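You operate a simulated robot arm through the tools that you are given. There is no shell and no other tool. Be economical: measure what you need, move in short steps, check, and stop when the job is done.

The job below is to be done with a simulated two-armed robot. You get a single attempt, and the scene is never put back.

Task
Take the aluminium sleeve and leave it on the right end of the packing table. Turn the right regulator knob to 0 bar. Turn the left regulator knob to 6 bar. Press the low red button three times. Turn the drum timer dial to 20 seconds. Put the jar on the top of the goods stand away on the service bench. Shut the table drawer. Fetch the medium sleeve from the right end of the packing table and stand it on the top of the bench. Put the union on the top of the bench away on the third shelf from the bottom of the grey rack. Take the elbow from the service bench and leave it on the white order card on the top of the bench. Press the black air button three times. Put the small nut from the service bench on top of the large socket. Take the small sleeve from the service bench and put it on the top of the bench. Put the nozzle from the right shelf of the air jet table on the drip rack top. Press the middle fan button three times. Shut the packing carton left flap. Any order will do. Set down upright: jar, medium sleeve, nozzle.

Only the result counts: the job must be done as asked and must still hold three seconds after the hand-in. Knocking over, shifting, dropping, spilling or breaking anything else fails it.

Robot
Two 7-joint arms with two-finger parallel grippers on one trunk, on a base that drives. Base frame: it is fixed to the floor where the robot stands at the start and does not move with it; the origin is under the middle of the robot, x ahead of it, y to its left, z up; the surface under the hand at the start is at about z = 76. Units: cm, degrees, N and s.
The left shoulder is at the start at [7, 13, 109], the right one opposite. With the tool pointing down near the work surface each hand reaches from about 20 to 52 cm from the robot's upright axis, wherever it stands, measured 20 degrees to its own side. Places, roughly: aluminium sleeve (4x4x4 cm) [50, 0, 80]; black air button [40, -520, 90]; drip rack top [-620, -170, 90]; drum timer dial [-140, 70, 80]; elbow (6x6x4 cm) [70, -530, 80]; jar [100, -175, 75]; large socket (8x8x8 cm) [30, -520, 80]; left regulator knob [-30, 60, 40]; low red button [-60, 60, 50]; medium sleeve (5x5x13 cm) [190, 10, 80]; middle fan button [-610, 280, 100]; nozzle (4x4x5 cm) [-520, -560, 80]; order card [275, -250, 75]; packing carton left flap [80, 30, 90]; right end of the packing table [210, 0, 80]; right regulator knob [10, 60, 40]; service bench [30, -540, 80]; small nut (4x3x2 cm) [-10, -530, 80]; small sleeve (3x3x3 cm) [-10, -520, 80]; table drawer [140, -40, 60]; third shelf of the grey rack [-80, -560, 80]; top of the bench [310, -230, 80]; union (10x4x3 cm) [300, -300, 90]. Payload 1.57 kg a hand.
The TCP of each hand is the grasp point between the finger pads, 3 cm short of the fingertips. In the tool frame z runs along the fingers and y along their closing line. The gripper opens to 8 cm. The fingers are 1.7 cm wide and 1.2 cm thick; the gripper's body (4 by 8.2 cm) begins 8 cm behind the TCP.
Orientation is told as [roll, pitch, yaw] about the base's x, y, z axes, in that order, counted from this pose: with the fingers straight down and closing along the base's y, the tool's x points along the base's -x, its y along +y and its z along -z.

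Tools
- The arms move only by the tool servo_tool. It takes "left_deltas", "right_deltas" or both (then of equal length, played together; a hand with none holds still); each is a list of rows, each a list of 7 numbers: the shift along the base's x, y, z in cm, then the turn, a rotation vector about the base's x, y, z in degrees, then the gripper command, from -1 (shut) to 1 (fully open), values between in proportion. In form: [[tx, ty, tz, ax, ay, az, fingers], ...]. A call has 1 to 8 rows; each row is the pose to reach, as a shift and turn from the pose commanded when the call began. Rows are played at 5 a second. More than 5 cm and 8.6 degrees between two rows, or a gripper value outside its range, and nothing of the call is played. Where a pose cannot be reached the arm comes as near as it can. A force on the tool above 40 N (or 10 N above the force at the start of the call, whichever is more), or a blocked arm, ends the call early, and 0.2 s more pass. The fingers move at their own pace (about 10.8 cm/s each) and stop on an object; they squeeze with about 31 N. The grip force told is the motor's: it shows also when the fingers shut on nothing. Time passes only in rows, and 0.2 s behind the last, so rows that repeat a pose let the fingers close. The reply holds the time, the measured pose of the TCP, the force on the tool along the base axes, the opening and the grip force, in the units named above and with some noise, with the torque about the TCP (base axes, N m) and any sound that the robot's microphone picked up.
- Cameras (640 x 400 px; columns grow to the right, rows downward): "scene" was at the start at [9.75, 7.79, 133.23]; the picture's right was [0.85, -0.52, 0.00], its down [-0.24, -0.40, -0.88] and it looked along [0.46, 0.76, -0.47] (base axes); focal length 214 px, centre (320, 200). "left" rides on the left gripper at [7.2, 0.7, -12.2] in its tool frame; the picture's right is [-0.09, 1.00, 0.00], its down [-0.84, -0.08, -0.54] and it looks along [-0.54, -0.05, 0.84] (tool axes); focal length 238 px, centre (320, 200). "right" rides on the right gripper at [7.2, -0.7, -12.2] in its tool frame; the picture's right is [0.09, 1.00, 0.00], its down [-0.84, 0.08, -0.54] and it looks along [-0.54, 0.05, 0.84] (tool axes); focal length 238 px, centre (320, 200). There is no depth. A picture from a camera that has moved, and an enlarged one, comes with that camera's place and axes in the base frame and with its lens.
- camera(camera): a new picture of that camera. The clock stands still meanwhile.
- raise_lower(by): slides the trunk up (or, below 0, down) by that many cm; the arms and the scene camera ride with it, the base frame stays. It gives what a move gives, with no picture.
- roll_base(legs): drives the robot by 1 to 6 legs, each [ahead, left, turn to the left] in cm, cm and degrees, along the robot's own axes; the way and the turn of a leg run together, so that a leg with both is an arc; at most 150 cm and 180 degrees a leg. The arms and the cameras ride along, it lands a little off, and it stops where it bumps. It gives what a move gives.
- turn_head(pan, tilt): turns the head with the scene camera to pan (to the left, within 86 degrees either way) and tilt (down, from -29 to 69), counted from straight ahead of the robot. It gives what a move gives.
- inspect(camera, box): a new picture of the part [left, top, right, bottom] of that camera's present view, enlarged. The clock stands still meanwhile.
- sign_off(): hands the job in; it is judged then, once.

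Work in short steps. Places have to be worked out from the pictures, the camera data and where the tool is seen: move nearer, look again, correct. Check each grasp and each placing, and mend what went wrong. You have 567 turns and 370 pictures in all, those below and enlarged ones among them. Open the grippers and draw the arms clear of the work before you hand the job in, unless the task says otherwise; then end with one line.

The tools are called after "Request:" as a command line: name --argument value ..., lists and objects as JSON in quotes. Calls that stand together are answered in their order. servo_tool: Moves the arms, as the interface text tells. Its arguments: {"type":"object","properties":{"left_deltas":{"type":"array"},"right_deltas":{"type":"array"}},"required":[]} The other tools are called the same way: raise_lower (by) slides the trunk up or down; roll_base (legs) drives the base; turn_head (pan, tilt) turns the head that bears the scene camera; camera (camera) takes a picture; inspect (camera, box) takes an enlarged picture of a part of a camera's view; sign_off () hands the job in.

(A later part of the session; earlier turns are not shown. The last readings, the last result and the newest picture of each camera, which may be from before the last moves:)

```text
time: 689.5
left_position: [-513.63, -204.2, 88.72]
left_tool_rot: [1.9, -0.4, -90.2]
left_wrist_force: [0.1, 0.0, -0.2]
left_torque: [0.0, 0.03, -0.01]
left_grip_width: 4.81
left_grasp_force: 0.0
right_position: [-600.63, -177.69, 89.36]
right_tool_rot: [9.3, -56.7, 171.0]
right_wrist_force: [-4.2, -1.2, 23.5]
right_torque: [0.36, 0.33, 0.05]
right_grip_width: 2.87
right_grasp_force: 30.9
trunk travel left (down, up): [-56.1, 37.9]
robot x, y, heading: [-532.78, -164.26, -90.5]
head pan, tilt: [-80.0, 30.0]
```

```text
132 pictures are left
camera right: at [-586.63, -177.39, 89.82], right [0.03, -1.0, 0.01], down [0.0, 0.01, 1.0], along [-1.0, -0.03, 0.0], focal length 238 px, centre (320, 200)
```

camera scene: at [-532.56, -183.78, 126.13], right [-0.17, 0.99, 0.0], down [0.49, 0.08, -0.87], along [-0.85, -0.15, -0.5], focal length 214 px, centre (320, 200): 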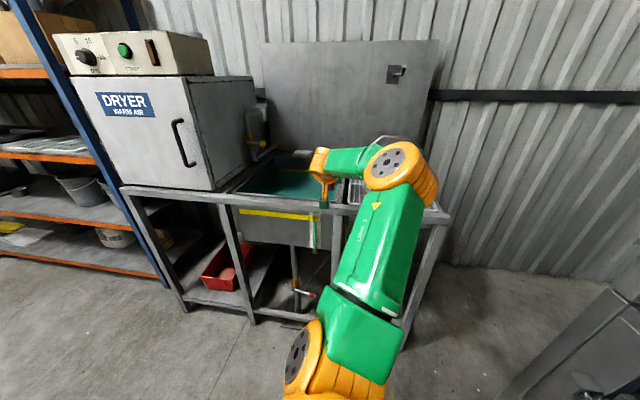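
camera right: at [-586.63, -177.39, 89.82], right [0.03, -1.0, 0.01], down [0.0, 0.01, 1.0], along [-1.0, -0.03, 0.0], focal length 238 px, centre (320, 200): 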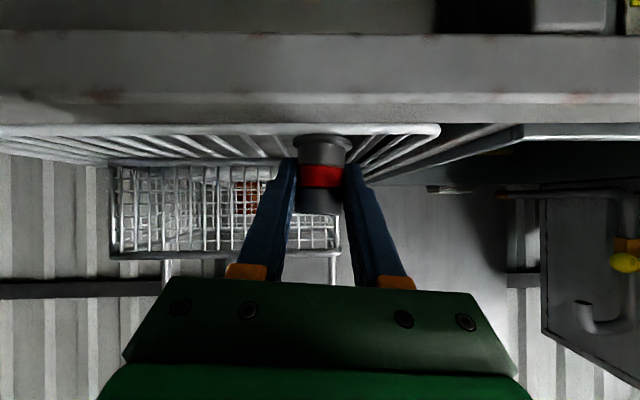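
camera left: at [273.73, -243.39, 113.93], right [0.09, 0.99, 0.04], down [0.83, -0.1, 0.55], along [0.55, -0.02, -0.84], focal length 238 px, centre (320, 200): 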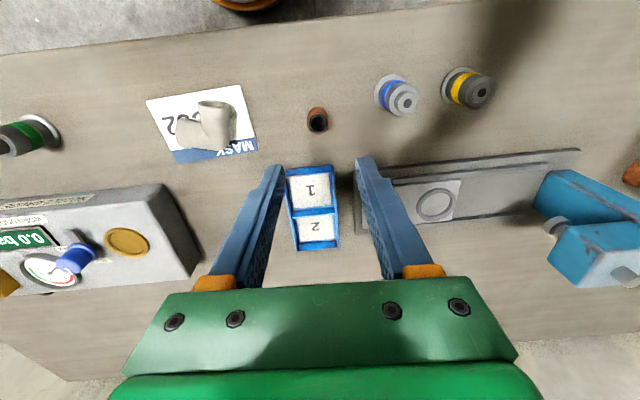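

Contact on the grid. I relieve slightly and release.

Request:
raise_lower --by 0.5

Request:
servo_tool --right_deltas '[[0, 0, 0, 0, 0, 0, -0.2], [0, 0, 0, 0, 0, 0, 0.1], [0, 0, 0, 0, 0, 0, 0.4]]'

Request:
camera --camera "right"

```text
time: 690.1
left_position: [-513.87, -204.36, 89.15]
left_tool_rot: [2.1, -0.5, -90.2]
left_wrist_force: [-0.4, -0.9, -1.3]
left_torque: [0.02, 0.02, 0.02]
left_grip_width: 4.8
left_grasp_force: 0.1
right_position: [-601.0, -177.75, 89.29]
right_tool_rot: [9.1, -56.2, 171.1]
right_wrist_force: [0.9, 0.7, 3.4]
right_torque: [0.1, -0.04, -0.04]
right_grip_width: 2.85
right_grasp_force: 31.7
trunk travel left (down, up): [-56.6, 37.4]
robot x, y, heading: [-532.56, -164.01, -90.3]
head pan, tilt: [-80.0, 30.0]
```

```text
time: 690.9
left_position: [-514.11, -204.26, 89.29]
left_tool_rot: [2.3, -0.5, -90.2]
left_wrist_force: [0.4, 0.4, -0.2]
left_torque: [0.01, -0.01, -0.02]
left_grip_width: 4.81
left_grasp_force: 0.2
right_position: [-601.18, -177.76, 89.31]
right_tool_rot: [9.1, -56.1, 171.0]
right_wrist_force: [0.5, 0.9, 0.3]
right_torque: [0.03, 0.03, 0.01]
right_grip_width: 5.56
right_grasp_force: 0.1
trunk travel left (down, up): [-56.6, 37.4]
robot x, y, heading: [-532.35, -164.43, -90.8]
head pan, tilt: [-80.0, 30.0]
```

```text
131 pictures are left
camera right: at [-587.08, -177.46, 89.91], right [0.03, -1.0, 0.01], down [-0.01, 0.01, 1.0], along [-1.0, -0.03, -0.01], focal length 238 px, centre (320, 200)
```

right: 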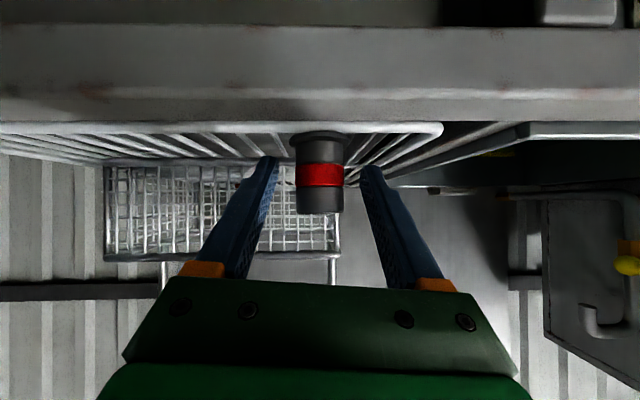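

It stands. I lift straight up, then move away east.

Request:
raise_lower --by 14

Request:
roll_base --legs '[[0, 35, 0]]'

Request:
camera --camera "right"

```text
time: 692.5
left_position: [-514.14, -204.35, 103.36]
left_tool_rot: [2.2, -0.4, -90.2]
left_wrist_force: [-0.3, 0.2, 0.1]
left_torque: [0.01, -0.01, 0.02]
left_grip_width: 4.81
left_grasp_force: 0.1
right_position: [-601.3, -177.71, 103.23]
right_tool_rot: [9.1, -56.1, 171.1]
right_wrist_force: [0.1, 0.1, 0.1]
right_torque: [-0.01, 0.0, 0.02]
right_grip_width: 5.58
right_grasp_force: 0.0
trunk travel left (down, up): [-70.6, 23.4]
robot x, y, heading: [-532.68, -164.52, -90.4]
head pan, tilt: [-80.0, 30.0]
```

```text
time: 694.8
left_position: [-479.34, -204.54, 103.49]
left_tool_rot: [2.3, -0.5, -90.2]
left_wrist_force: [0.1, 0.9, -0.8]
left_torque: [0.03, 0.02, 0.0]
left_grip_width: 4.79
left_grasp_force: 0.1
right_position: [-566.47, -177.9, 103.19]
right_tool_rot: [9.0, -56.2, 171.1]
right_wrist_force: [-0.2, -0.5, -0.2]
right_torque: [0.02, -0.04, -0.01]
right_grip_width: 5.58
right_grasp_force: 0.0
trunk travel left (down, up): [-70.6, 23.4]
robot x, y, heading: [-498.23, -164.94, -90.3]
head pan, tilt: [-80.0, 30.0]
```

```text
130 pictures are left
camera right: at [-552.28, -177.66, 103.86], right [0.03, -1.0, 0.01], down [-0.01, 0.01, 1.0], along [-1.0, -0.03, -0.01], focal length 238 px, centre (320, 200)
```

right: 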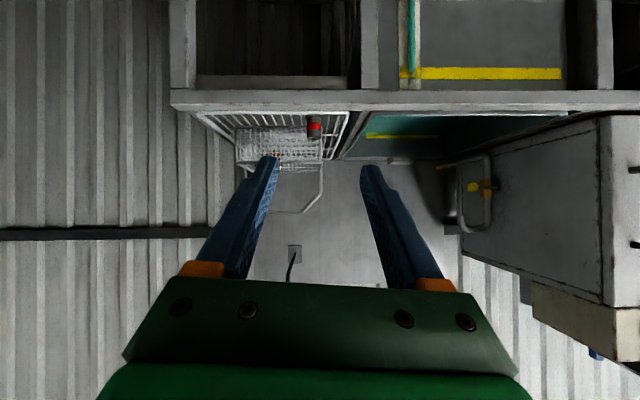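

Nozzle stands on the drip rack. Next the fan at (-610,280). I drive east around the cage to x≈-330 and look north.

Request:
roll_base --legs '[[20, 0, 0], [0, 150, 0], [0, 20, 0], [0, 0, 180]]'

Request:
turn_head --pan 25 --tilt 15

Request:
camera --camera "scene"

```text
time: 711.8
left_position: [-345.2, -143.03, 103.36]
left_tool_rot: [2.2, -0.5, 86.9]
left_wrist_force: [0.5, 0.2, -0.3]
left_torque: [0.02, 0.0, 0.01]
left_grip_width: 4.8
left_grasp_force: 0.0
right_position: [-259.66, -173.67, 103.32]
right_tool_rot: [9.1, -56.2, -11.5]
right_wrist_force: [-0.9, 0.3, 0.4]
right_torque: [-0.02, -0.02, 0.0]
right_grip_width: 5.57
right_grasp_force: 0.2
trunk travel left (down, up): [-70.6, 23.4]
robot x, y, heading: [-328.91, -183.76, 86.5]
head pan, tilt: [-80.0, 30.0]
```

```text
time: 713.6
left_position: [-345.36, -142.93, 103.33]
left_tool_rot: [2.2, -0.6, 87.0]
left_wrist_force: [0.0, -0.7, -0.4]
left_torque: [0.0, -0.01, 0.01]
left_grip_width: 4.83
left_grasp_force: 0.0
right_position: [-259.64, -173.6, 103.28]
right_tool_rot: [9.1, -56.3, -11.5]
right_wrist_force: [1.0, -0.4, -0.4]
right_torque: [-0.04, 0.0, 0.05]
right_grip_width: 5.61
right_grasp_force: 0.1
trunk travel left (down, up): [-70.6, 23.4]
robot x, y, heading: [-328.77, -183.93, 86.8]
head pan, tilt: [25.0, 15.0]
```

```text
129 pictures are left
camera scene: at [-331.85, -170.09, 133.16], right [0.93, 0.37, 0.0], down [0.1, -0.24, -0.97], along [-0.36, 0.9, -0.26], focal length 214 px, centre (320, 200)
```

scene: 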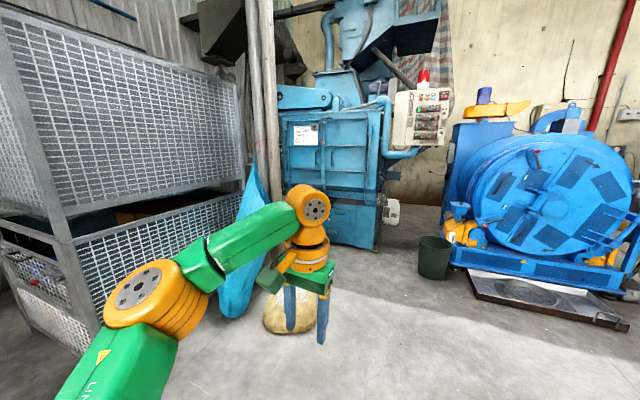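

I see a corridor between the cage and the blue machine. I drive to (-330, 25) and look west.

Request:
roll_base --legs '[[150, 0, 3], [55, 0, 0]]'

Request:
turn_head --pan 80 --tilt 15

Request:
camera --camera "scene"

```text
time: 723.7
left_position: [-344.71, 59.28, 103.34]
left_tool_rot: [2.2, -0.4, 90.4]
left_wrist_force: [-0.5, 0.3, 0.1]
left_torque: [0.02, -0.02, 0.03]
left_grip_width: 4.8
left_grasp_force: 0.1
right_position: [-257.28, 33.7, 103.27]
right_tool_rot: [9.2, -56.2, -8.3]
right_wrist_force: [0.5, 0.0, 0.4]
right_torque: [-0.02, -0.01, 0.03]
right_grip_width: 5.61
right_grasp_force: 0.1
trunk travel left (down, up): [-70.6, 23.4]
robot x, y, heading: [-325.73, 19.47, 89.9]
head pan, tilt: [25.0, 15.0]
```

```text
time: 725.0
left_position: [-344.71, 59.54, 103.26]
left_tool_rot: [2.3, -0.6, 90.4]
left_wrist_force: [-0.8, -0.7, 1.2]
left_torque: [-0.01, 0.02, 0.03]
left_grip_width: 4.77
left_grasp_force: 0.0
right_position: [-257.34, 33.69, 103.27]
right_tool_rot: [9.1, -56.2, -8.2]
right_wrist_force: [-0.6, -0.3, 0.3]
right_torque: [0.0, -0.01, 0.02]
right_grip_width: 5.62
right_grasp_force: 0.0
trunk travel left (down, up): [-70.6, 23.4]
robot x, y, heading: [-325.88, 19.79, 90.3]
head pan, tilt: [80.0, 15.0]
```

```text
128 pictures are left
camera scene: at [-334.91, 26.27, 133.16], right [0.17, 0.99, 0.0], down [0.25, -0.04, -0.97], along [-0.95, 0.17, -0.26], focal length 214 px, centre (320, 200)
```

scene: 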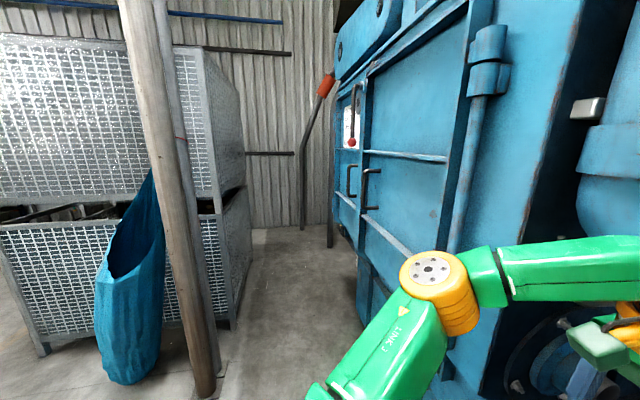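

The corridor runs at y≈30. Before going in I fold the stretched right arm.

Request:
servo_tool --right_deltas '[[-3, -1, 2, 0, -3, 6, -1], [-6, -2, 4, 0, -6, 12, -1], [-10, -3, 6, 0, -9, 18, -1], [-14, -4, 8, 0, -12, 24, -1], [-18, -4, 9, 0, -12, 31, -1], [-22, -3, 9, 0, -12, 38, -1], [-25, -1, 9, 0, -12, 45, -1], [-28, 2, 9, 0, -12, 52, -1]]'

Request:
servo_tool --right_deltas '[[-2.5, 2.5, 0, -5.7, 5.9, 0, -1], [-5, 5, 0, -11.4, 11.8, 0, -1], [-7.5, 7.5, 0, -17, 17.7, 0, -1], [-10, 10, 0, -22.7, 23.6, 0, -1], [-12.5, 12.5, 0, -28.4, 29.5, 0, -1], [-15, 15, -1, -34, 35.4, 0, -1], [-17.5, 17.5, -2, -39.7, 41, 0, -1], [-20, 20, -3, -45, 47, 0, -1]]'

```text
time: 726.8
left_position: [-344.71, 59.38, 103.27]
left_tool_rot: [2.1, -0.5, 90.3]
left_wrist_force: [-0.8, 0.8, -0.1]
left_torque: [0.0, 0.0, 0.01]
left_grip_width: 4.79
left_grasp_force: 0.1
right_position: [-285.46, 35.76, 112.33]
right_tool_rot: [-0.1, -67.0, 52.1]
right_wrist_force: [-0.2, 0.0, 0.4]
right_torque: [0.0, 0.0, -0.01]
right_grip_width: 0.0
right_grasp_force: 21.4
trunk travel left (down, up): [-70.6, 23.4]
robot x, y, heading: [-325.65, 20.08, 90.3]
head pan, tilt: [80.0, 15.0]
```

```text
time: 728.6
left_position: [-344.85, 59.52, 103.25]
left_tool_rot: [2.2, -0.3, 90.4]
left_wrist_force: [0.7, -0.1, -0.9]
left_torque: [-0.05, 0.0, 0.0]
left_grip_width: 4.81
left_grasp_force: 0.0
right_position: [-305.5, 56.17, 108.83]
right_tool_rot: [7.4, -1.9, 47.0]
right_wrist_force: [1.2, 0.7, -0.2]
right_torque: [-0.04, 0.0, -0.03]
right_grip_width: 0.02
right_grasp_force: 21.7
trunk travel left (down, up): [-70.6, 23.4]
robot x, y, heading: [-325.54, 19.5, 90.4]
head pan, tilt: [80.0, 15.0]
```

Folded. I turn to heading 180, align to y≈32 and drive into the corridor in two parts.

Request:
roll_base --legs '[[0, 0, 89.6], [0, -12.5, 0], [60, 0, 0]]'

Request:
turn_head --pan 0 --tilt 20

Request:
camera --camera "scene"

```text
time: 735.0
left_position: [-382.56, 13.64, 104.19]
left_tool_rot: [1.3, -2.0, 178.0]
left_wrist_force: [0.6, -0.7, -0.2]
left_torque: [-0.04, -0.03, -0.02]
left_grip_width: 4.79
left_grasp_force: 0.0
right_position: [-377.39, 52.69, 110.51]
right_tool_rot: [8.0, -4.0, 134.8]
right_wrist_force: [0.4, 0.3, 0.2]
right_torque: [-0.01, 0.04, -0.02]
right_grip_width: 0.02
right_grasp_force: 21.3
trunk travel left (down, up): [-70.6, 23.4]
robot x, y, heading: [-344.34, 32.47, 177.7]
head pan, tilt: [80.0, 15.0]
stopped in leg 3: the robot was blocked; the commanded pose is now the measured one
```

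```text
time: 736.5
left_position: [-382.6, 13.38, 104.08]
left_tool_rot: [1.4, -2.0, 178.3]
left_wrist_force: [-0.1, 0.8, 0.0]
left_torque: [0.0, -0.02, 0.0]
left_grip_width: 4.81
left_grasp_force: 0.0
right_position: [-377.36, 52.57, 110.41]
right_tool_rot: [8.1, -4.2, 134.8]
right_wrist_force: [0.1, -0.4, 0.1]
right_torque: [0.03, -0.02, -0.02]
right_grip_width: 0.0
right_grasp_force: 21.5
trunk travel left (down, up): [-70.6, 23.4]
robot x, y, heading: [-344.72, 33.01, 178.3]
head pan, tilt: [0.0, 20.0]
```

```text
127 pictures are left
camera scene: at [-355.59, 31.03, 132.71], right [0.03, 1.0, 0.01], down [0.32, 0.0, -0.95], along [-0.95, 0.04, -0.31], focal length 214 px, centre (320, 200)
```

scene: 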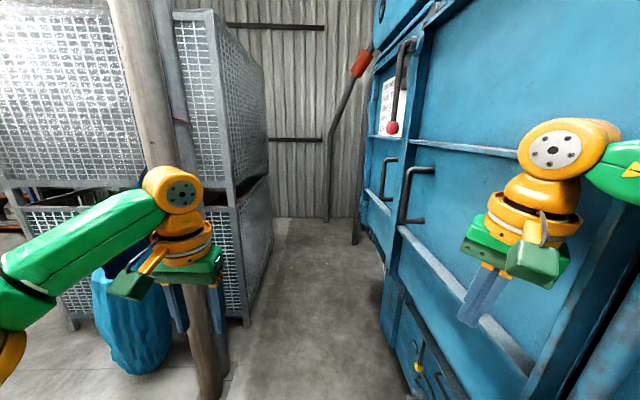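

The right elbow touched the machine side. I back off and will go sideways instead: heading -90 with the hands tucked.

Request:
roll_base --legs '[[-15, 10, 0], [-10, 10, 0], [0, 0, 91.5]]'

Request:
servo_tool --left_deltas '[[0, 4, 3, 0, 0, 0, -1], [0, 8, 6, 0, 0, 0, -1], [0, 12, 8, 0, 0, 0, -1], [0, 16, 9, 0, 0, 0, -1]]' --right_deltas '[[0, 4, 2, 0, 0, 0, -1], [0, 8, 4, 0, 0, 0, -1], [0, 11, 5, 0, 0, 0, -1], [0, 13, 5, 0, 0, 0, -1]]'

Request:
turn_head --pan -86 --tilt 25

Request:
camera --camera "scene"

```text
time: 742.9
left_position: [-300.43, -27.45, 103.3]
left_tool_rot: [2.1, -0.4, -88.8]
left_wrist_force: [-0.4, 0.1, -0.2]
left_torque: [-0.01, -0.03, -0.02]
left_grip_width: 4.79
left_grasp_force: 0.0
right_position: [-339.8, -24.5, 109.09]
right_tool_rot: [7.6, -2.2, -132.3]
right_wrist_force: [0.9, -0.2, 0.6]
right_torque: [-0.01, -0.02, 0.0]
right_grip_width: 0.0
right_grasp_force: 20.9
trunk travel left (down, up): [-70.6, 23.4]
robot x, y, heading: [-319.9, 11.9, -88.9]
head pan, tilt: [0.0, 20.0]
```

```text
time: 743.9
left_position: [-300.34, -11.28, 112.23]
left_tool_rot: [2.2, -0.6, -88.9]
left_wrist_force: [0.0, 0.7, 0.2]
left_torque: [-0.03, 0.01, 0.04]
left_grip_width: 0.0
left_grasp_force: 21.0
right_position: [-339.73, -11.13, 113.96]
right_tool_rot: [7.6, -2.4, -132.3]
right_wrist_force: [0.4, -0.4, 0.0]
right_torque: [-0.04, 0.01, 0.0]
right_grip_width: 0.03
right_grasp_force: 21.8
trunk travel left (down, up): [-70.6, 23.4]
robot x, y, heading: [-320.18, 12.06, -89.1]
head pan, tilt: [0.0, 20.0]
```

```text
time: 745.5
left_position: [-300.27, -11.78, 112.33]
left_tool_rot: [2.2, -0.4, -88.9]
left_wrist_force: [-0.4, 0.3, 0.6]
left_torque: [0.02, -0.01, 0.0]
left_grip_width: 0.02
left_grasp_force: 21.2
right_position: [-339.72, -11.51, 114.06]
right_tool_rot: [7.6, -2.3, -132.4]
right_wrist_force: [0.2, 0.0, -0.6]
right_torque: [0.0, 0.01, -0.02]
right_grip_width: 0.0
right_grasp_force: 21.0
trunk travel left (down, up): [-70.6, 23.4]
robot x, y, heading: [-320.13, 11.9, -88.9]
head pan, tilt: [-85.9, 25.0]
```

```text
126 pictures are left
camera scene: at [-329.06, 6.18, 131.53], right [-0.09, 1.0, 0.0], down [0.42, 0.04, -0.91], along [-0.9, -0.08, -0.42], focal length 214 px, centre (320, 200)
```

scene: 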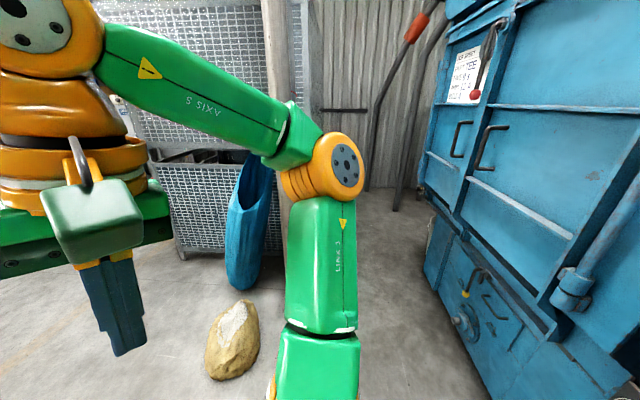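

I shift north to y≈30 and go sideways west in steps.

Request:
roll_base --legs '[[-18, 0, -1], [0, -90, 0]]'

Request:
camera --camera "scene"

```text
time: 751.4
left_position: [-391.76, 4.74, 112.34]
left_tool_rot: [2.3, -0.5, -89.5]
left_wrist_force: [-0.3, 0.0, 0.6]
left_torque: [-0.01, -0.04, 0.0]
left_grip_width: 0.01
left_grasp_force: 20.9
right_position: [-431.22, 5.4, 113.93]
right_tool_rot: [7.5, -2.3, -132.8]
right_wrist_force: [-0.4, -0.3, -0.5]
right_torque: [0.03, 0.06, -0.02]
right_grip_width: 0.01
right_grasp_force: 21.6
trunk travel left (down, up): [-70.6, 23.4]
robot x, y, heading: [-411.33, 28.85, -89.6]
head pan, tilt: [-85.9, 25.0]
```

```text
125 pictures are left
camera scene: at [-420.33, 22.96, 131.54], right [-0.08, 1.0, 0.0], down [0.42, 0.03, -0.91], along [-0.9, -0.07, -0.42], focal length 214 px, centre (320, 200)
```

scene: 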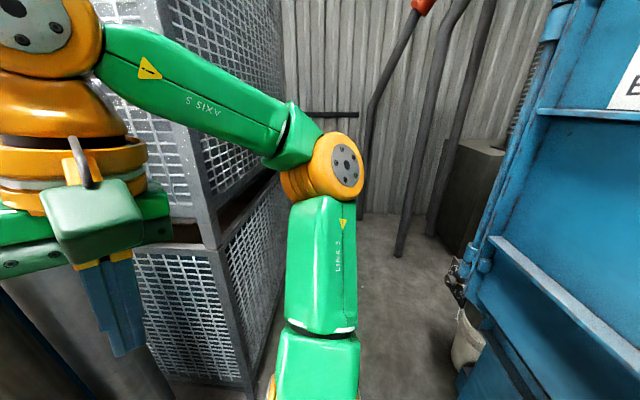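

Continue west 75 cm and look north.

Request:
roll_base --legs '[[0, -80, 0]]'

Request:
turn_head --pan -86 --tilt 10

Request:
camera --camera "scene"

```text
time: 755.7
left_position: [-473.46, 4.01, 112.32]
left_tool_rot: [2.2, -0.5, -89.0]
left_wrist_force: [0.5, 0.9, 0.1]
left_torque: [0.0, 0.02, 0.01]
left_grip_width: 0.0
left_grasp_force: 21.6
right_position: [-512.91, 4.24, 114.01]
right_tool_rot: [7.5, -2.3, -132.4]
right_wrist_force: [-0.1, -0.4, -0.2]
right_torque: [0.01, 0.01, -0.01]
right_grip_width: 0.01
right_grasp_force: 21.6
trunk travel left (down, up): [-70.6, 23.4]
robot x, y, heading: [-493.24, 27.71, -89.2]
head pan, tilt: [-85.9, 25.0]
```

```text
time: 756.5
left_position: [-473.54, 4.11, 112.29]
left_tool_rot: [2.1, -0.5, -88.9]
left_wrist_force: [-0.8, 0.7, -0.3]
left_torque: [0.02, 0.02, 0.06]
left_grip_width: 0.0
left_grasp_force: 21.4
right_position: [-513.0, 4.12, 114.01]
right_tool_rot: [7.5, -2.3, -132.4]
right_wrist_force: [-0.2, -1.1, -0.1]
right_torque: [0.0, -0.01, 0.0]
right_grip_width: 0.02
right_grasp_force: 21.2
trunk travel left (down, up): [-70.6, 23.4]
robot x, y, heading: [-493.26, 27.97, -89.0]
head pan, tilt: [-85.9, 10.0]
```

```text
124 pictures are left
camera scene: at [-502.36, 21.96, 133.96], right [-0.09, 1.0, 0.0], down [0.17, 0.01, -0.98], along [-0.98, -0.08, -0.17], focal length 214 px, centre (320, 200)
```

scene: 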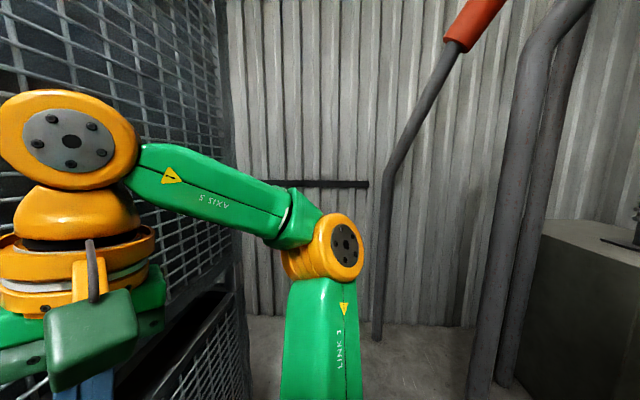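

I turn to heading 180 here and look north for the fan.

Request:
roll_base --legs '[[0, 0, -91]]'

Request:
turn_head --pan -60 --tilt 15

Request:
camera --camera "scene"

```text
time: 760.8
left_position: [-517.19, 8.56, 112.29]
left_tool_rot: [2.3, -0.6, -179.8]
left_wrist_force: [0.2, 0.2, -0.1]
left_torque: [-0.01, 0.03, 0.0]
left_grip_width: 0.0
left_grasp_force: 21.8
right_position: [-516.39, 48.04, 114.02]
right_tool_rot: [7.6, -2.3, 136.8]
right_wrist_force: [0.9, -0.3, 0.7]
right_torque: [0.0, 0.01, 0.02]
right_grip_width: 0.0
right_grasp_force: 21.3
trunk travel left (down, up): [-70.6, 23.4]
robot x, y, heading: [-493.26, 28.07, -179.9]
head pan, tilt: [-85.9, 10.0]
```

```text
time: 761.7
left_position: [-517.19, 8.61, 112.22]
left_tool_rot: [2.2, -0.4, -179.7]
left_wrist_force: [0.0, -0.2, 0.9]
left_torque: [-0.01, 0.02, 0.01]
left_grip_width: 0.0
left_grasp_force: 21.4
right_position: [-516.41, 47.85, 114.1]
right_tool_rot: [7.6, -2.3, 136.7]
right_wrist_force: [0.3, 1.2, 0.5]
right_torque: [0.03, 0.01, 0.01]
right_grip_width: 0.01
right_grasp_force: 20.9
trunk travel left (down, up): [-70.6, 23.4]
robot x, y, heading: [-493.68, 27.74, -179.9]
head pan, tilt: [-60.0, 15.0]
```

```text
123 pictures are left
camera scene: at [-502.83, 35.85, 133.16], right [0.87, 0.5, 0.0], down [0.13, -0.22, -0.97], along [-0.48, 0.84, -0.26], focal length 214 px, centre (320, 200)
```

scene: 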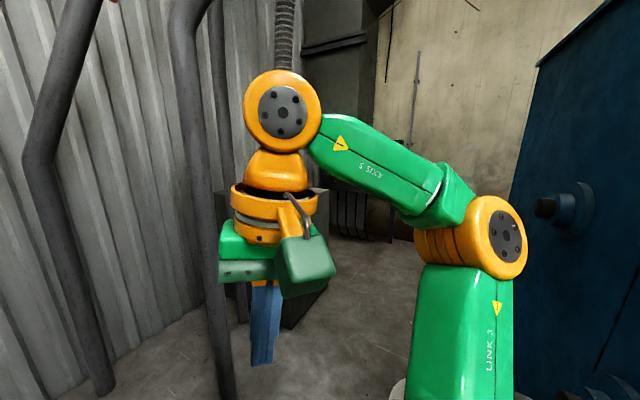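

The way north along x≈-500 looks open. I move 80 cm north sideways and look again.

Request:
roll_base --legs '[[0, -80, 0]]'

Request:
turn_head --pan -45 --tilt 15

Request:
camera --camera "scene"

```text
time: 764.0
left_position: [-517.62, 44.49, 112.55]
left_tool_rot: [4.0, -0.2, 176.2]
left_wrist_force: [-0.2, -0.6, -0.6]
left_torque: [-0.03, -0.01, 0.01]
left_grip_width: 0.0
left_grasp_force: 21.6
right_position: [-514.36, 83.71, 113.15]
right_tool_rot: [8.7, -0.6, 132.9]
right_wrist_force: [0.4, 0.3, -0.5]
right_torque: [0.09, -0.04, -0.03]
right_grip_width: 0.0
right_grasp_force: 21.3
trunk travel left (down, up): [-70.6, 23.4]
robot x, y, heading: [-491.86, 58.96, 176.2]
head pan, tilt: [-60.0, 15.0]
stopped in leg 1: the robot was blocked; the commanded pose is now the measured one
```

```text
time: 764.7
left_position: [-517.44, 43.75, 112.44]
left_tool_rot: [3.4, -0.4, 176.3]
left_wrist_force: [-0.1, -0.3, 0.6]
left_torque: [-0.05, -0.01, -0.01]
left_grip_width: 0.01
left_grasp_force: 20.8
right_position: [-514.0, 82.91, 113.37]
right_tool_rot: [8.3, -1.0, 132.9]
right_wrist_force: [0.2, -0.4, 0.9]
right_torque: [-0.02, 0.0, -0.01]
right_grip_width: 0.0
right_grasp_force: 21.0
trunk travel left (down, up): [-70.6, 23.4]
robot x, y, heading: [-492.41, 58.93, 176.2]
head pan, tilt: [-45.0, 15.0]
```

```text
122 pictures are left
camera scene: at [-503.69, 64.28, 133.39], right [0.75, 0.66, 0.01], down [0.17, -0.18, -0.97], along [-0.63, 0.73, -0.25], focal length 214 px, centre (320, 200)
```

scene: 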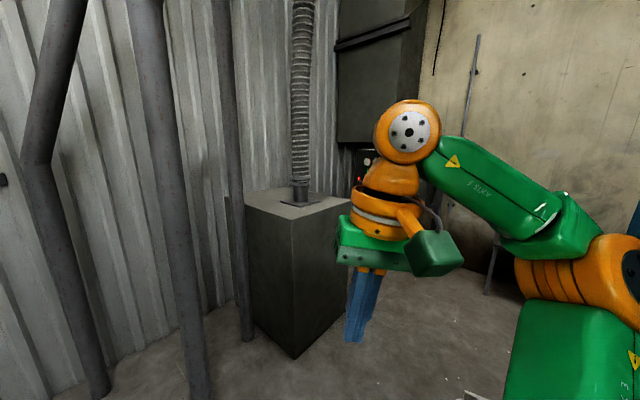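

Blocked: possibly the white bucket near (-502,100). I back off 6 cm and look down.

Request:
roll_base --legs '[[0, 6, 3.5]]'

Request:
turn_head --pan -80 --tilt 50

Request:
camera --camera "scene"

```text
time: 765.7
left_position: [-516.37, 37.56, 112.64]
left_tool_rot: [3.9, -0.5, -179.8]
left_wrist_force: [-0.7, 0.3, 0.4]
left_torque: [-0.09, 0.05, -0.02]
left_grip_width: 0.0
left_grasp_force: 21.2
right_position: [-515.82, 76.9, 113.26]
right_tool_rot: [8.8, -1.0, 136.9]
right_wrist_force: [0.0, 1.0, -0.5]
right_torque: [-0.08, -0.01, 0.03]
right_grip_width: 0.01
right_grasp_force: 20.7
trunk travel left (down, up): [-70.6, 23.4]
robot x, y, heading: [-492.35, 53.3, -180.0]
head pan, tilt: [-45.0, 15.0]
```

```text
time: 766.7
left_position: [-516.49, 36.72, 112.38]
left_tool_rot: [3.5, -0.5, -179.8]
left_wrist_force: [-0.1, 0.0, -0.1]
left_torque: [-0.02, -0.01, 0.0]
left_grip_width: 0.01
left_grasp_force: 21.2
right_position: [-515.77, 76.13, 113.42]
right_tool_rot: [8.4, -1.3, 136.8]
right_wrist_force: [-0.5, 1.0, -0.7]
right_torque: [-0.03, -0.01, -0.01]
right_grip_width: 0.01
right_grasp_force: 21.5
trunk travel left (down, up): [-70.6, 23.4]
robot x, y, heading: [-492.33, 53.37, -180.0]
head pan, tilt: [-80.0, 50.0]
```

```text
121 pictures are left
camera scene: at [-498.94, 60.91, 127.79], right [0.98, 0.17, 0.0], down [0.13, -0.75, -0.64], along [-0.11, 0.63, -0.77], focal length 214 px, centre (320, 200)
```

scene: 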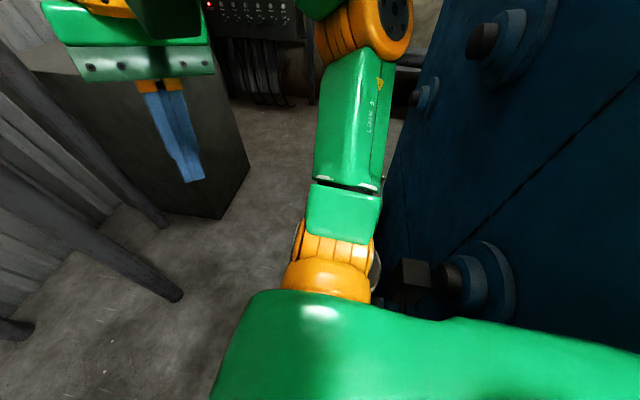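

The passage is between a pole (-584,86) / grey box and the bucket (-497,106). I go to x≈-541, then north in steps.

Request:
roll_base --legs '[[49, 0, 0], [0, -60, 0]]'

Request:
camera --camera "scene"

```text
time: 772.6
left_position: [-563.69, 97.76, 112.48]
left_tool_rot: [3.4, -0.5, 179.2]
left_wrist_force: [-0.5, -0.4, -0.3]
left_torque: [0.02, 0.01, 0.04]
left_grip_width: 0.01
left_grasp_force: 20.7
right_position: [-562.2, 137.09, 113.32]
right_tool_rot: [8.4, -1.3, 135.9]
right_wrist_force: [0.2, -0.2, -0.2]
right_torque: [0.02, -0.02, -0.04]
right_grip_width: 0.0
right_grasp_force: 21.4
trunk travel left (down, up): [-70.6, 23.4]
robot x, y, heading: [-539.6, 114.2, 179.6]
head pan, tilt: [-80.0, 50.0]
```

```text
120 pictures are left
camera scene: at [-545.67, 121.63, 127.79], right [0.99, 0.16, 0.0], down [0.12, -0.76, -0.64], along [-0.1, 0.64, -0.77], focal length 214 px, centre (320, 200)
```

scene: 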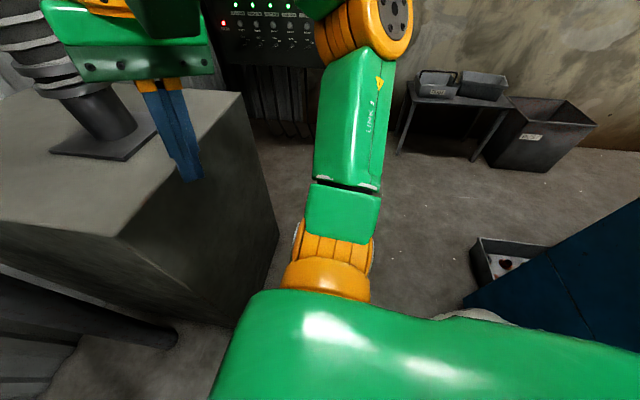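

Passed the narrow part. Continue north 85 cm and view the panel.

Request:
roll_base --legs '[[0, -85, 0.4]]'

Request:
turn_head --pan -60 --tilt 30

Request:
camera --camera "scene"

```text
time: 777.2
left_position: [-562.63, 185.5, 112.41]
left_tool_rot: [3.5, -0.5, -179.9]
left_wrist_force: [-0.2, 0.2, -0.6]
left_torque: [0.01, -0.02, 0.03]
left_grip_width: 0.0
left_grasp_force: 22.0
right_position: [-561.91, 225.01, 113.42]
right_tool_rot: [8.3, -1.3, 136.8]
right_wrist_force: [0.6, 0.4, -0.3]
right_torque: [0.0, -0.02, 0.01]
right_grip_width: 0.0
right_grasp_force: 21.5
trunk travel left (down, up): [-70.6, 23.4]
robot x, y, heading: [-538.67, 202.27, 180.0]
head pan, tilt: [-80.0, 50.0]
```

```text
time: 778.0
left_position: [-562.69, 185.69, 112.55]
left_tool_rot: [3.4, -0.5, -179.9]
left_wrist_force: [-0.9, -0.3, -1.1]
left_torque: [0.01, -0.02, -0.01]
left_grip_width: 0.0
left_grasp_force: 21.3
right_position: [-561.81, 225.0, 113.4]
right_tool_rot: [8.4, -1.3, 136.8]
right_wrist_force: [0.0, -0.8, 0.6]
right_torque: [-0.01, -0.04, -0.01]
right_grip_width: 0.0
right_grasp_force: 21.5
trunk travel left (down, up): [-70.6, 23.4]
robot x, y, heading: [-538.62, 202.04, 180.0]
head pan, tilt: [-60.0, 30.0]
```

```text
119 pictures are left
camera scene: at [-548.17, 210.06, 130.73], right [0.87, 0.5, 0.0], down [0.25, -0.43, -0.87], along [-0.43, 0.75, -0.5], focal length 214 px, centre (320, 200)
```

scene: 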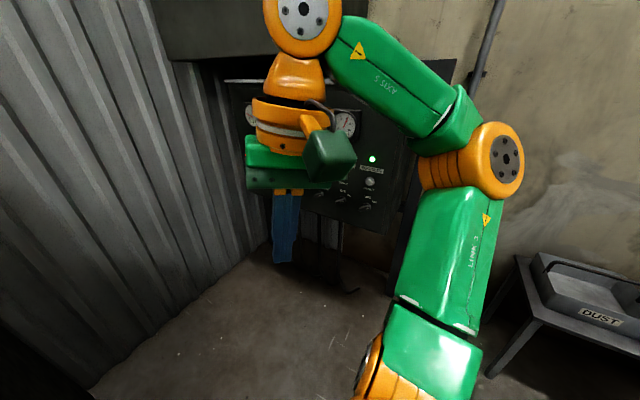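

I turn to face north (heading 90), shift west 45 cm, and view the panel.

Request:
roll_base --legs '[[0, 0, -90], [0, 38, 0]]'

Request:
turn_head --pan 0 --tilt 30

Request:
camera --camera "scene"

```text
time: 783.7
left_position: [-583.22, 225.21, 112.49]
left_tool_rot: [3.4, -0.7, 92.1]
left_wrist_force: [0.1, -0.6, 0.4]
left_torque: [0.01, -0.05, 0.0]
left_grip_width: 0.01
left_grasp_force: 21.0
right_position: [-543.79, 225.76, 113.56]
right_tool_rot: [8.3, -1.5, 48.9]
right_wrist_force: [-1.1, -0.9, -0.4]
right_torque: [0.06, -0.05, 0.02]
right_grip_width: 0.01
right_grasp_force: 21.0
trunk travel left (down, up): [-70.6, 23.4]
robot x, y, heading: [-565.46, 202.29, 91.7]
head pan, tilt: [-60.0, 30.0]
stopped in leg 2: the robot was blocked; the commanded pose is now the measured one
```

```text
time: 785.0
left_position: [-582.95, 225.43, 112.56]
left_tool_rot: [3.4, -0.5, 91.9]
left_wrist_force: [-0.3, -1.0, -0.4]
left_torque: [0.02, 0.0, -0.02]
left_grip_width: 0.0
left_grasp_force: 21.1
right_position: [-543.4, 225.86, 113.34]
right_tool_rot: [8.3, -1.2, 48.7]
right_wrist_force: [0.2, -0.7, -0.2]
right_torque: [0.01, 0.01, 0.03]
right_grip_width: 0.02
right_grasp_force: 21.0
trunk travel left (down, up): [-70.6, 23.4]
robot x, y, heading: [-565.55, 202.22, 92.0]
head pan, tilt: [0.0, 30.0]
```

```text
118 pictures are left
camera scene: at [-565.92, 216.0, 130.74], right [1.0, 0.03, 0.0], down [0.02, -0.5, -0.87], along [-0.03, 0.87, -0.5], focal length 214 px, centre (320, 200)
```

scene: 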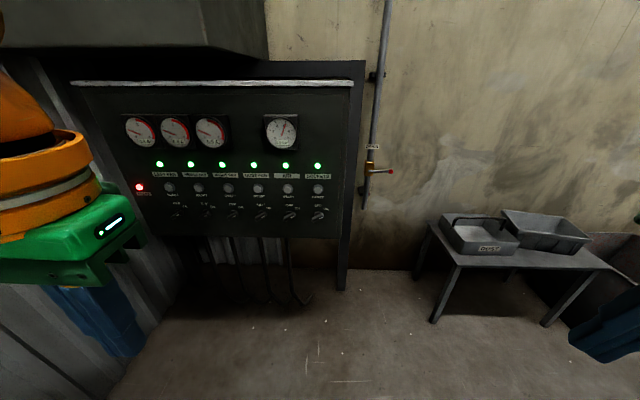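

Panel visible. Zoom on it.

Request:
inspect --camera "scene" --box '[110, 100, 350, 235]'

```text
2.67 times, centred on (230, 168) of scene
camera zoom: at [-565.92, 216.0, 130.74], right [1.0, 0.03, 0.0], down [0.02, -0.5, -0.87], along [-0.03, 0.87, -0.5], focal length 572 px, centre (560, 287)
```

zoom: 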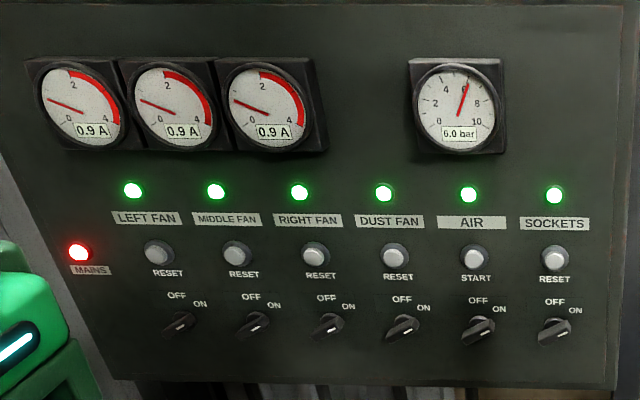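

The "middle fan" button is the RESET at about (-609,279,98). I drive 24 cm ahead and bring the left hand up pointing +y.

Request:
roll_base --legs '[[24, -2, -1.5]]'

Request:
servo_tool --left_deltas '[[-2, 1, 0, 8, 0, 0, -1], [-4, 2, 0, 16, 0, 0, -1], [-6, 3, 0, 24, 0, 0, -1], [-8, 4, 0, 32, 0, 0, -1], [-10, 5, 0, 40, 0, 0, -1], [-12, 6, 0, 48, 0, 0, -1], [-14, 7, 0, 56, 0, 0, -1], [-16, 8, 0, 64, 0, 0, -1]]'

Request:
camera --camera "left"

```text
time: 786.8
left_position: [-580.45, 249.19, 112.66]
left_tool_rot: [3.3, -0.6, 90.4]
left_wrist_force: [0.1, -0.9, 0.1]
left_torque: [0.0, 0.01, 0.0]
left_grip_width: 0.0
left_grasp_force: 20.7
right_position: [-541.34, 248.76, 113.31]
right_tool_rot: [8.4, -1.4, 47.1]
right_wrist_force: [0.3, 0.1, 0.1]
right_torque: [-0.04, 0.01, -0.01]
right_grip_width: 0.0
right_grasp_force: 21.4
trunk travel left (down, up): [-70.6, 23.4]
robot x, y, heading: [-563.86, 225.51, 90.7]
head pan, tilt: [0.0, 30.0]
```

```text
time: 788.6
left_position: [-596.71, 257.29, 112.34]
left_tool_rot: [2.7, -64.5, 90.9]
left_wrist_force: [0.6, -0.5, 0.0]
left_torque: [-0.02, -0.02, -0.03]
left_grip_width: 0.01
left_grasp_force: 21.5
right_position: [-541.34, 248.87, 113.38]
right_tool_rot: [8.4, -1.3, 47.1]
right_wrist_force: [-0.2, 0.9, -0.5]
right_torque: [-0.02, 0.01, -0.01]
right_grip_width: 0.0
right_grasp_force: 21.1
trunk travel left (down, up): [-70.6, 23.4]
robot x, y, heading: [-563.84, 225.54, 90.5]
head pan, tilt: [0.0, 30.0]
```

```text
116 pictures are left
camera left: at [-596.58, 243.17, 111.22], right [-0.99, -0.02, 0.1], down [0.11, -0.12, 0.99], along [-0.01, 0.99, 0.13], focal length 238 px, centre (320, 200)
```

left: 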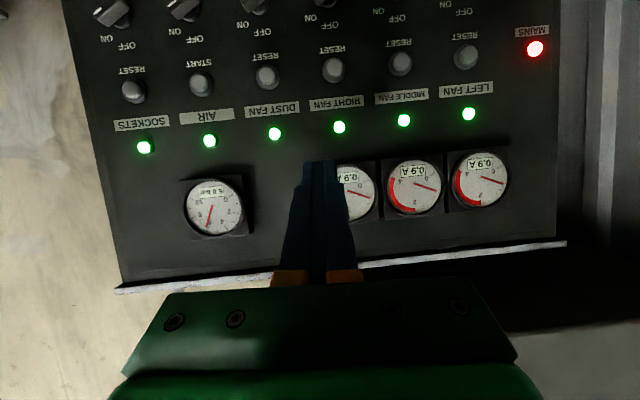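

Triangulated button: (-613,285.5,95). I bring the closed fingers in front of it with a horizontal tool.

Request:
servo_tool --left_deltas '[[-2.7, 2, -2.8, 4, 0, 0, -1], [-5.4, 4, -5.6, 8, 0, 0, -1], [-8.1, 6.5, -8.5, 12, 0, 0, -1], [-10.8, 9, -11.3, 16, 0, 0, -1], [-13.5, 12, -14.2, 20, 0, 0, -1], [-16.3, 15, -17.2, 22, 0, 0, -1]]'

Request:
camera --camera "left"

```text
refused: row 6 steps farther than a row can; nothing moved
```

```text
115 pictures are left
camera left: at [-596.58, 243.17, 111.22], right [-0.99, -0.02, 0.1], down [0.11, -0.12, 0.99], along [-0.01, 0.99, 0.13], focal length 238 px, centre (320, 200)
```

left: 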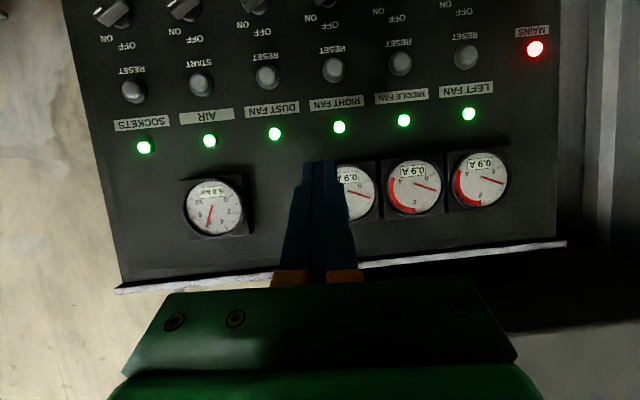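

A row was slightly too long; repeat with smaller steps.

Request:
servo_tool --left_deltas '[[-2.7, 1.8, -2.7, 4, 0, 0, -1], [-5.4, 3.6, -5.4, 8, 0, 0, -1], [-8.1, 5.8, -8.2, 12, 0, 0, -1], [-10.8, 8, -11, 16, 0, 0, -1], [-13.5, 10.5, -13.9, 20, 0, 0, -1], [-16.2, 13, -16.8, 22, 0, 0, -1]]'

Request:
camera --camera "left"

```text
time: 790.0
left_position: [-612.99, 270.65, 95.43]
left_tool_rot: [-3.8, -86.6, 97.3]
left_wrist_force: [0.9, 0.2, 0.5]
left_torque: [0.05, 0.04, -0.01]
left_grip_width: 0.0
left_grasp_force: 20.7
right_position: [-541.46, 248.95, 113.3]
right_tool_rot: [8.4, -1.2, 47.1]
right_wrist_force: [1.3, -0.1, -0.8]
right_torque: [-0.03, 0.0, -0.02]
right_grip_width: 0.0
right_grasp_force: 21.3
trunk travel left (down, up): [-70.6, 23.4]
robot x, y, heading: [-563.68, 225.51, 90.3]
head pan, tilt: [0.0, 30.0]
```

```text
114 pictures are left
camera left: at [-612.8, 257.91, 89.1], right [-0.99, -0.06, 0.09], down [0.1, -0.48, 0.87], along [-0.01, 0.87, 0.49], focal length 238 px, centre (320, 200)
```

left: 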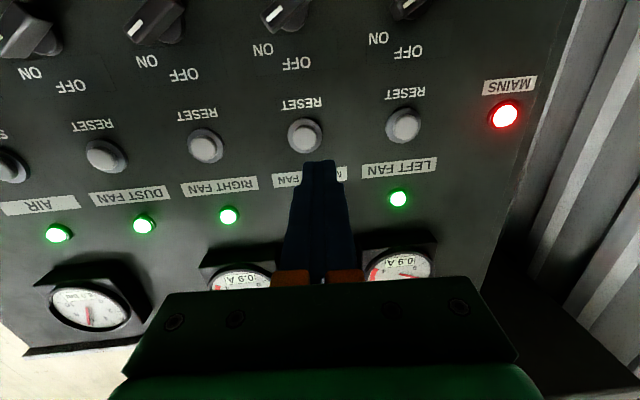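

Aligned within a centimetre. I correct and push slowly to find the first click.

Request:
servo_tool --left_deltas '[[0.5, 3, 0.4, 0, 0, 0, -1], [1, 6, 0.8, 0, 0, 0, -1], [1, 9, 0.8, 0, 0, 0, -1], [1, 10.5, 0.8, 0, 0, 0, -1], [1, 11.5, 0.8, 0, 0, 0, -1], [1, 12.5, 0.8, 0, 0, 0, -1], [1, 13.5, 0.8, 0, 0, 0, -1]]'

```text
time: 791.3
left_position: [-612.14, 281.0, 96.69]
left_tool_rot: [-0.3, -86.5, 94.0]
left_wrist_force: [5.4, -27.1, 2.1]
left_torque: [-0.05, 0.03, -0.26]
left_grip_width: 0.01
left_grasp_force: 21.5
right_position: [-541.07, 247.84, 113.53]
right_tool_rot: [8.9, -1.6, 47.5]
right_wrist_force: [-0.7, 1.3, 0.8]
right_torque: [-0.03, 0.0, 0.02]
right_grip_width: 0.0
right_grasp_force: 20.8
trunk travel left (down, up): [-70.6, 23.4]
robot x, y, heading: [-563.34, 225.76, 90.8]
head pan, tilt: [0.0, 30.0]
heard: click
stopped in row 6 (left hand): the force on the tool passed its limit at 44 N (the readings are from after the stop); the commanded pose is now the measured one
```

First click. Check which button it is before repeating.

Request:
servo_tool --left_deltas '[[0, -2, 0, 0, 0, 0, -1], [0, -4, 0, 0, 0, 0, -1]]'

Request:
camera --camera "left"

```text
time: 791.9
left_position: [-611.77, 278.11, 95.98]
left_tool_rot: [-2.0, -86.1, 95.4]
left_wrist_force: [-0.1, -0.3, 0.6]
left_torque: [-0.03, -0.01, 0.03]
left_grip_width: 0.0
left_grasp_force: 21.4
right_position: [-541.27, 248.7, 113.46]
right_tool_rot: [8.6, -1.4, 47.3]
right_wrist_force: [0.7, 0.2, -0.6]
right_torque: [0.03, -0.03, 0.03]
right_grip_width: 0.0
right_grasp_force: 21.5
trunk travel left (down, up): [-70.6, 23.4]
robot x, y, heading: [-563.94, 225.19, 90.2]
head pan, tilt: [0.0, 30.0]
```

```text
113 pictures are left
camera left: at [-611.62, 265.39, 89.77], right [-0.99, -0.05, 0.09], down [0.1, -0.48, 0.87], along [0.0, 0.88, 0.48], focal length 238 px, centre (320, 200)
```

left: 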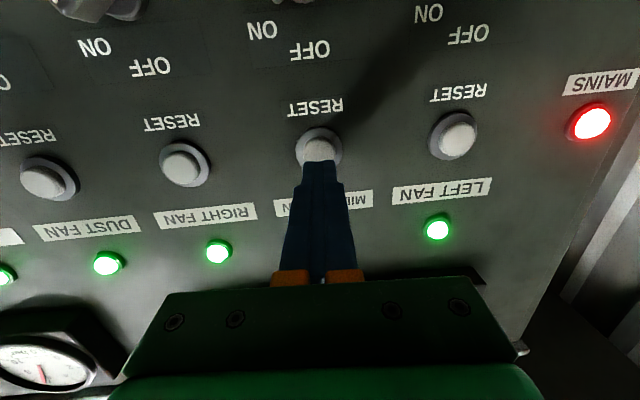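

It is the middle fan's button. Press again twice.

Request:
servo_tool --left_deltas '[[0, 1.5, 0, 0, 0, 0, -1], [0, 3, 0, 0, 0, 0, -1], [0, 4, 0, 0, 0, 0, -1], [0, 5, 0, 0, 0, 0, -1], [0, 6, 0, 0, 0, 0, -1]]'

Request:
servo_tool --left_deltas '[[0, -2, 0, 0, 0, 0, -1], [0, -4, 0, 0, 0, 0, -1], [0, -4, 0, 0, 0, 0, -1]]'

Request:
servo_tool --left_deltas '[[0, 1.5, 0, 0, 0, 0, -1], [0, 3, 0, 0, 0, 0, -1], [0, 4, 0, 0, 0, 0, -1], [0, 5, 0, 0, 0, 0, -1], [0, 6, 0, 0, 0, 0, -1]]'

```text
time: 792.8
left_position: [-612.11, 280.92, 96.37]
left_tool_rot: [0.7, -86.2, 93.2]
left_wrist_force: [5.7, -25.8, 1.1]
left_torque: [0.05, 0.0, -0.18]
left_grip_width: 0.01
left_grasp_force: 21.0
left hand out of reach, approached as far as the arm can: row 4
right_position: [-541.18, 247.83, 113.62]
right_tool_rot: [8.9, -1.7, 47.7]
right_wrist_force: [0.2, 0.0, -0.5]
right_torque: [-0.03, -0.05, 0.03]
right_grip_width: 0.01
right_grasp_force: 21.6
trunk travel left (down, up): [-70.6, 23.4]
robot x, y, heading: [-563.68, 225.41, 90.6]
head pan, tilt: [0.0, 30.0]
heard: click
stopped in row 4 (left hand): the force on the tool passed its limit at 45 N (the readings are from after the stop); the commanded pose is now the measured one
```

```text
time: 793.6
left_position: [-611.91, 277.98, 95.53]
left_tool_rot: [-0.3, -85.6, 94.1]
left_wrist_force: [0.2, -0.9, -0.2]
left_torque: [0.01, 0.0, -0.03]
left_grip_width: 0.03
left_grasp_force: 21.2
right_position: [-541.37, 248.83, 113.42]
right_tool_rot: [8.5, -1.2, 47.5]
right_wrist_force: [-0.3, 0.6, 0.0]
right_torque: [0.01, -0.01, 0.01]
right_grip_width: 0.0
right_grasp_force: 21.8
trunk travel left (down, up): [-70.6, 23.4]
robot x, y, heading: [-563.88, 225.74, 90.5]
head pan, tilt: [0.0, 30.0]
```

```text
time: 794.5
left_position: [-612.25, 280.91, 95.98]
left_tool_rot: [1.6, -85.6, 92.6]
left_wrist_force: [5.3, -25.1, -0.3]
left_torque: [0.15, 0.01, -0.19]
left_grip_width: 0.0
left_grasp_force: 21.5
left hand out of reach, approached as far as the arm can: row 4
right_position: [-541.41, 247.83, 113.56]
right_tool_rot: [9.0, -1.7, 48.0]
right_wrist_force: [-0.2, -0.2, 0.0]
right_torque: [0.01, -0.04, 0.01]
right_grip_width: 0.01
right_grasp_force: 20.9
trunk travel left (down, up): [-70.6, 23.4]
robot x, y, heading: [-563.44, 225.04, 91.3]
head pan, tilt: [0.0, 30.0]
heard: click
stopped in row 4 (left hand): the force on the tool passed its limit at 43 N (the readings are from after the stop); the commanded pose is now the measured one
```

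Three clicks. I retract and fold the left hand.

Request:
servo_tool --left_deltas '[[0, -4, 0, 0, 0, 0, -1], [1, -8, 1, 0, 0, 0, -1], [3.7, -10.5, 3.5, -6, 0, 0, -1], [6.4, -13, 6, -12, 0, 0, -1], [9, -15.5, 9, -18, 0, 0, -1], [12, -18, 12, -24, 0, 0, -1], [15, -20, 15, -30, 0, 0, -1]]'

Request:
servo_tool --left_deltas '[[2, -1.5, 0, -8, 0, 0, -1], [4, -3, 0, -16, 0, 0, -1], [6, -4.5, 0, -24, 0, 0, -1], [8, -6, 0, -32, 0, 0, -1], [10, -7.5, 0, -40, 0, 0, -1], [12, -9, 0, -48, 0, 0, -1], [14, -10, 0, -56, 0, 0, -1]]'

```text
time: 796.1
left_position: [-596.88, 262.25, 110.75]
left_tool_rot: [3.7, -55.0, 90.6]
left_wrist_force: [0.9, 0.1, -0.5]
left_torque: [-0.01, 0.01, 0.03]
left_grip_width: 0.0
left_grasp_force: 21.6
right_position: [-541.18, 248.73, 113.34]
right_tool_rot: [8.6, -1.3, 47.6]
right_wrist_force: [0.4, 0.2, -1.1]
right_torque: [0.0, 0.0, -0.03]
right_grip_width: 0.0
right_grasp_force: 21.1
trunk travel left (down, up): [-70.6, 23.4]
robot x, y, heading: [-563.74, 225.3, 90.9]
head pan, tilt: [0.0, 30.0]
```

```text
time: 797.7
left_position: [-582.97, 252.13, 110.6]
left_tool_rot: [4.0, 1.1, 90.4]
left_wrist_force: [-0.1, -0.2, -0.8]
left_torque: [0.02, -0.02, 0.03]
left_grip_width: 0.0
left_grasp_force: 21.4
right_position: [-541.33, 249.0, 113.36]
right_tool_rot: [8.4, -1.3, 47.8]
right_wrist_force: [-0.5, 1.0, -0.2]
right_torque: [-0.03, 0.02, 0.02]
right_grip_width: 0.0
right_grasp_force: 21.2
trunk travel left (down, up): [-70.6, 23.4]
robot x, y, heading: [-563.89, 225.17, 90.8]
head pan, tilt: [0.0, 30.0]
```

Now I retrace the way back: first to (-539,202), turn to heading 180, and check the pose.

Request:
roll_base --legs '[[0, -25, -0.8], [-23, 0, 0], [0, 0, 90]]'

```text
time: 804.6
left_position: [-567.11, 184.68, 110.55]
left_tool_rot: [4.1, 0.9, 177.5]
left_wrist_force: [0.3, 0.3, -0.3]
left_torque: [0.01, -0.02, 0.03]
left_grip_width: 0.02
left_grasp_force: 21.6
right_position: [-561.7, 226.05, 113.3]
right_tool_rot: [8.4, -1.3, 134.9]
right_wrist_force: [0.0, -0.8, 0.6]
right_torque: [0.01, -0.01, -0.04]
right_grip_width: 0.0
right_grasp_force: 21.5
trunk travel left (down, up): [-70.6, 23.4]
robot x, y, heading: [-539.44, 202.74, 178.0]
head pan, tilt: [0.0, 30.0]
```

Correct heading by 2° and go south 85 cm.

Request:
roll_base --legs '[[0, 0, 2], [0, 85, 0]]'

Request:
roll_base --legs '[[0, 86, 0], [-46, 0, 0]]'

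```text
time: 809.4
left_position: [-565.26, 98.92, 110.49]
left_tool_rot: [4.1, 0.9, -179.2]
left_wrist_force: [-0.3, 0.1, -0.2]
left_torque: [-0.02, -0.01, 0.01]
left_grip_width: 0.0
left_grasp_force: 21.8
right_position: [-562.18, 140.54, 113.45]
right_tool_rot: [8.5, -1.4, 138.1]
right_wrist_force: [-0.2, 0.9, -0.3]
right_torque: [-0.01, 0.01, 0.01]
right_grip_width: 0.0
right_grasp_force: 21.5
trunk travel left (down, up): [-70.6, 23.4]
robot x, y, heading: [-538.59, 118.25, -178.9]
head pan, tilt: [0.0, 30.0]
```

```text
time: 816.4
left_position: [-519.4, 11.84, 110.55]
left_tool_rot: [4.1, 1.0, 179.5]
left_wrist_force: [-0.9, -0.4, 0.0]
left_torque: [-0.02, -0.01, 0.03]
left_grip_width: 0.0
left_grasp_force: 21.5
right_position: [-515.66, 53.4, 113.33]
right_tool_rot: [8.5, -1.2, 136.8]
right_wrist_force: [-0.2, -0.3, 0.7]
right_torque: [0.01, 0.01, 0.02]
right_grip_width: 0.0
right_grasp_force: 21.4
trunk travel left (down, up): [-70.6, 23.4]
robot x, y, heading: [-492.25, 30.31, -180.2]
head pan, tilt: [0.0, 30.0]
```

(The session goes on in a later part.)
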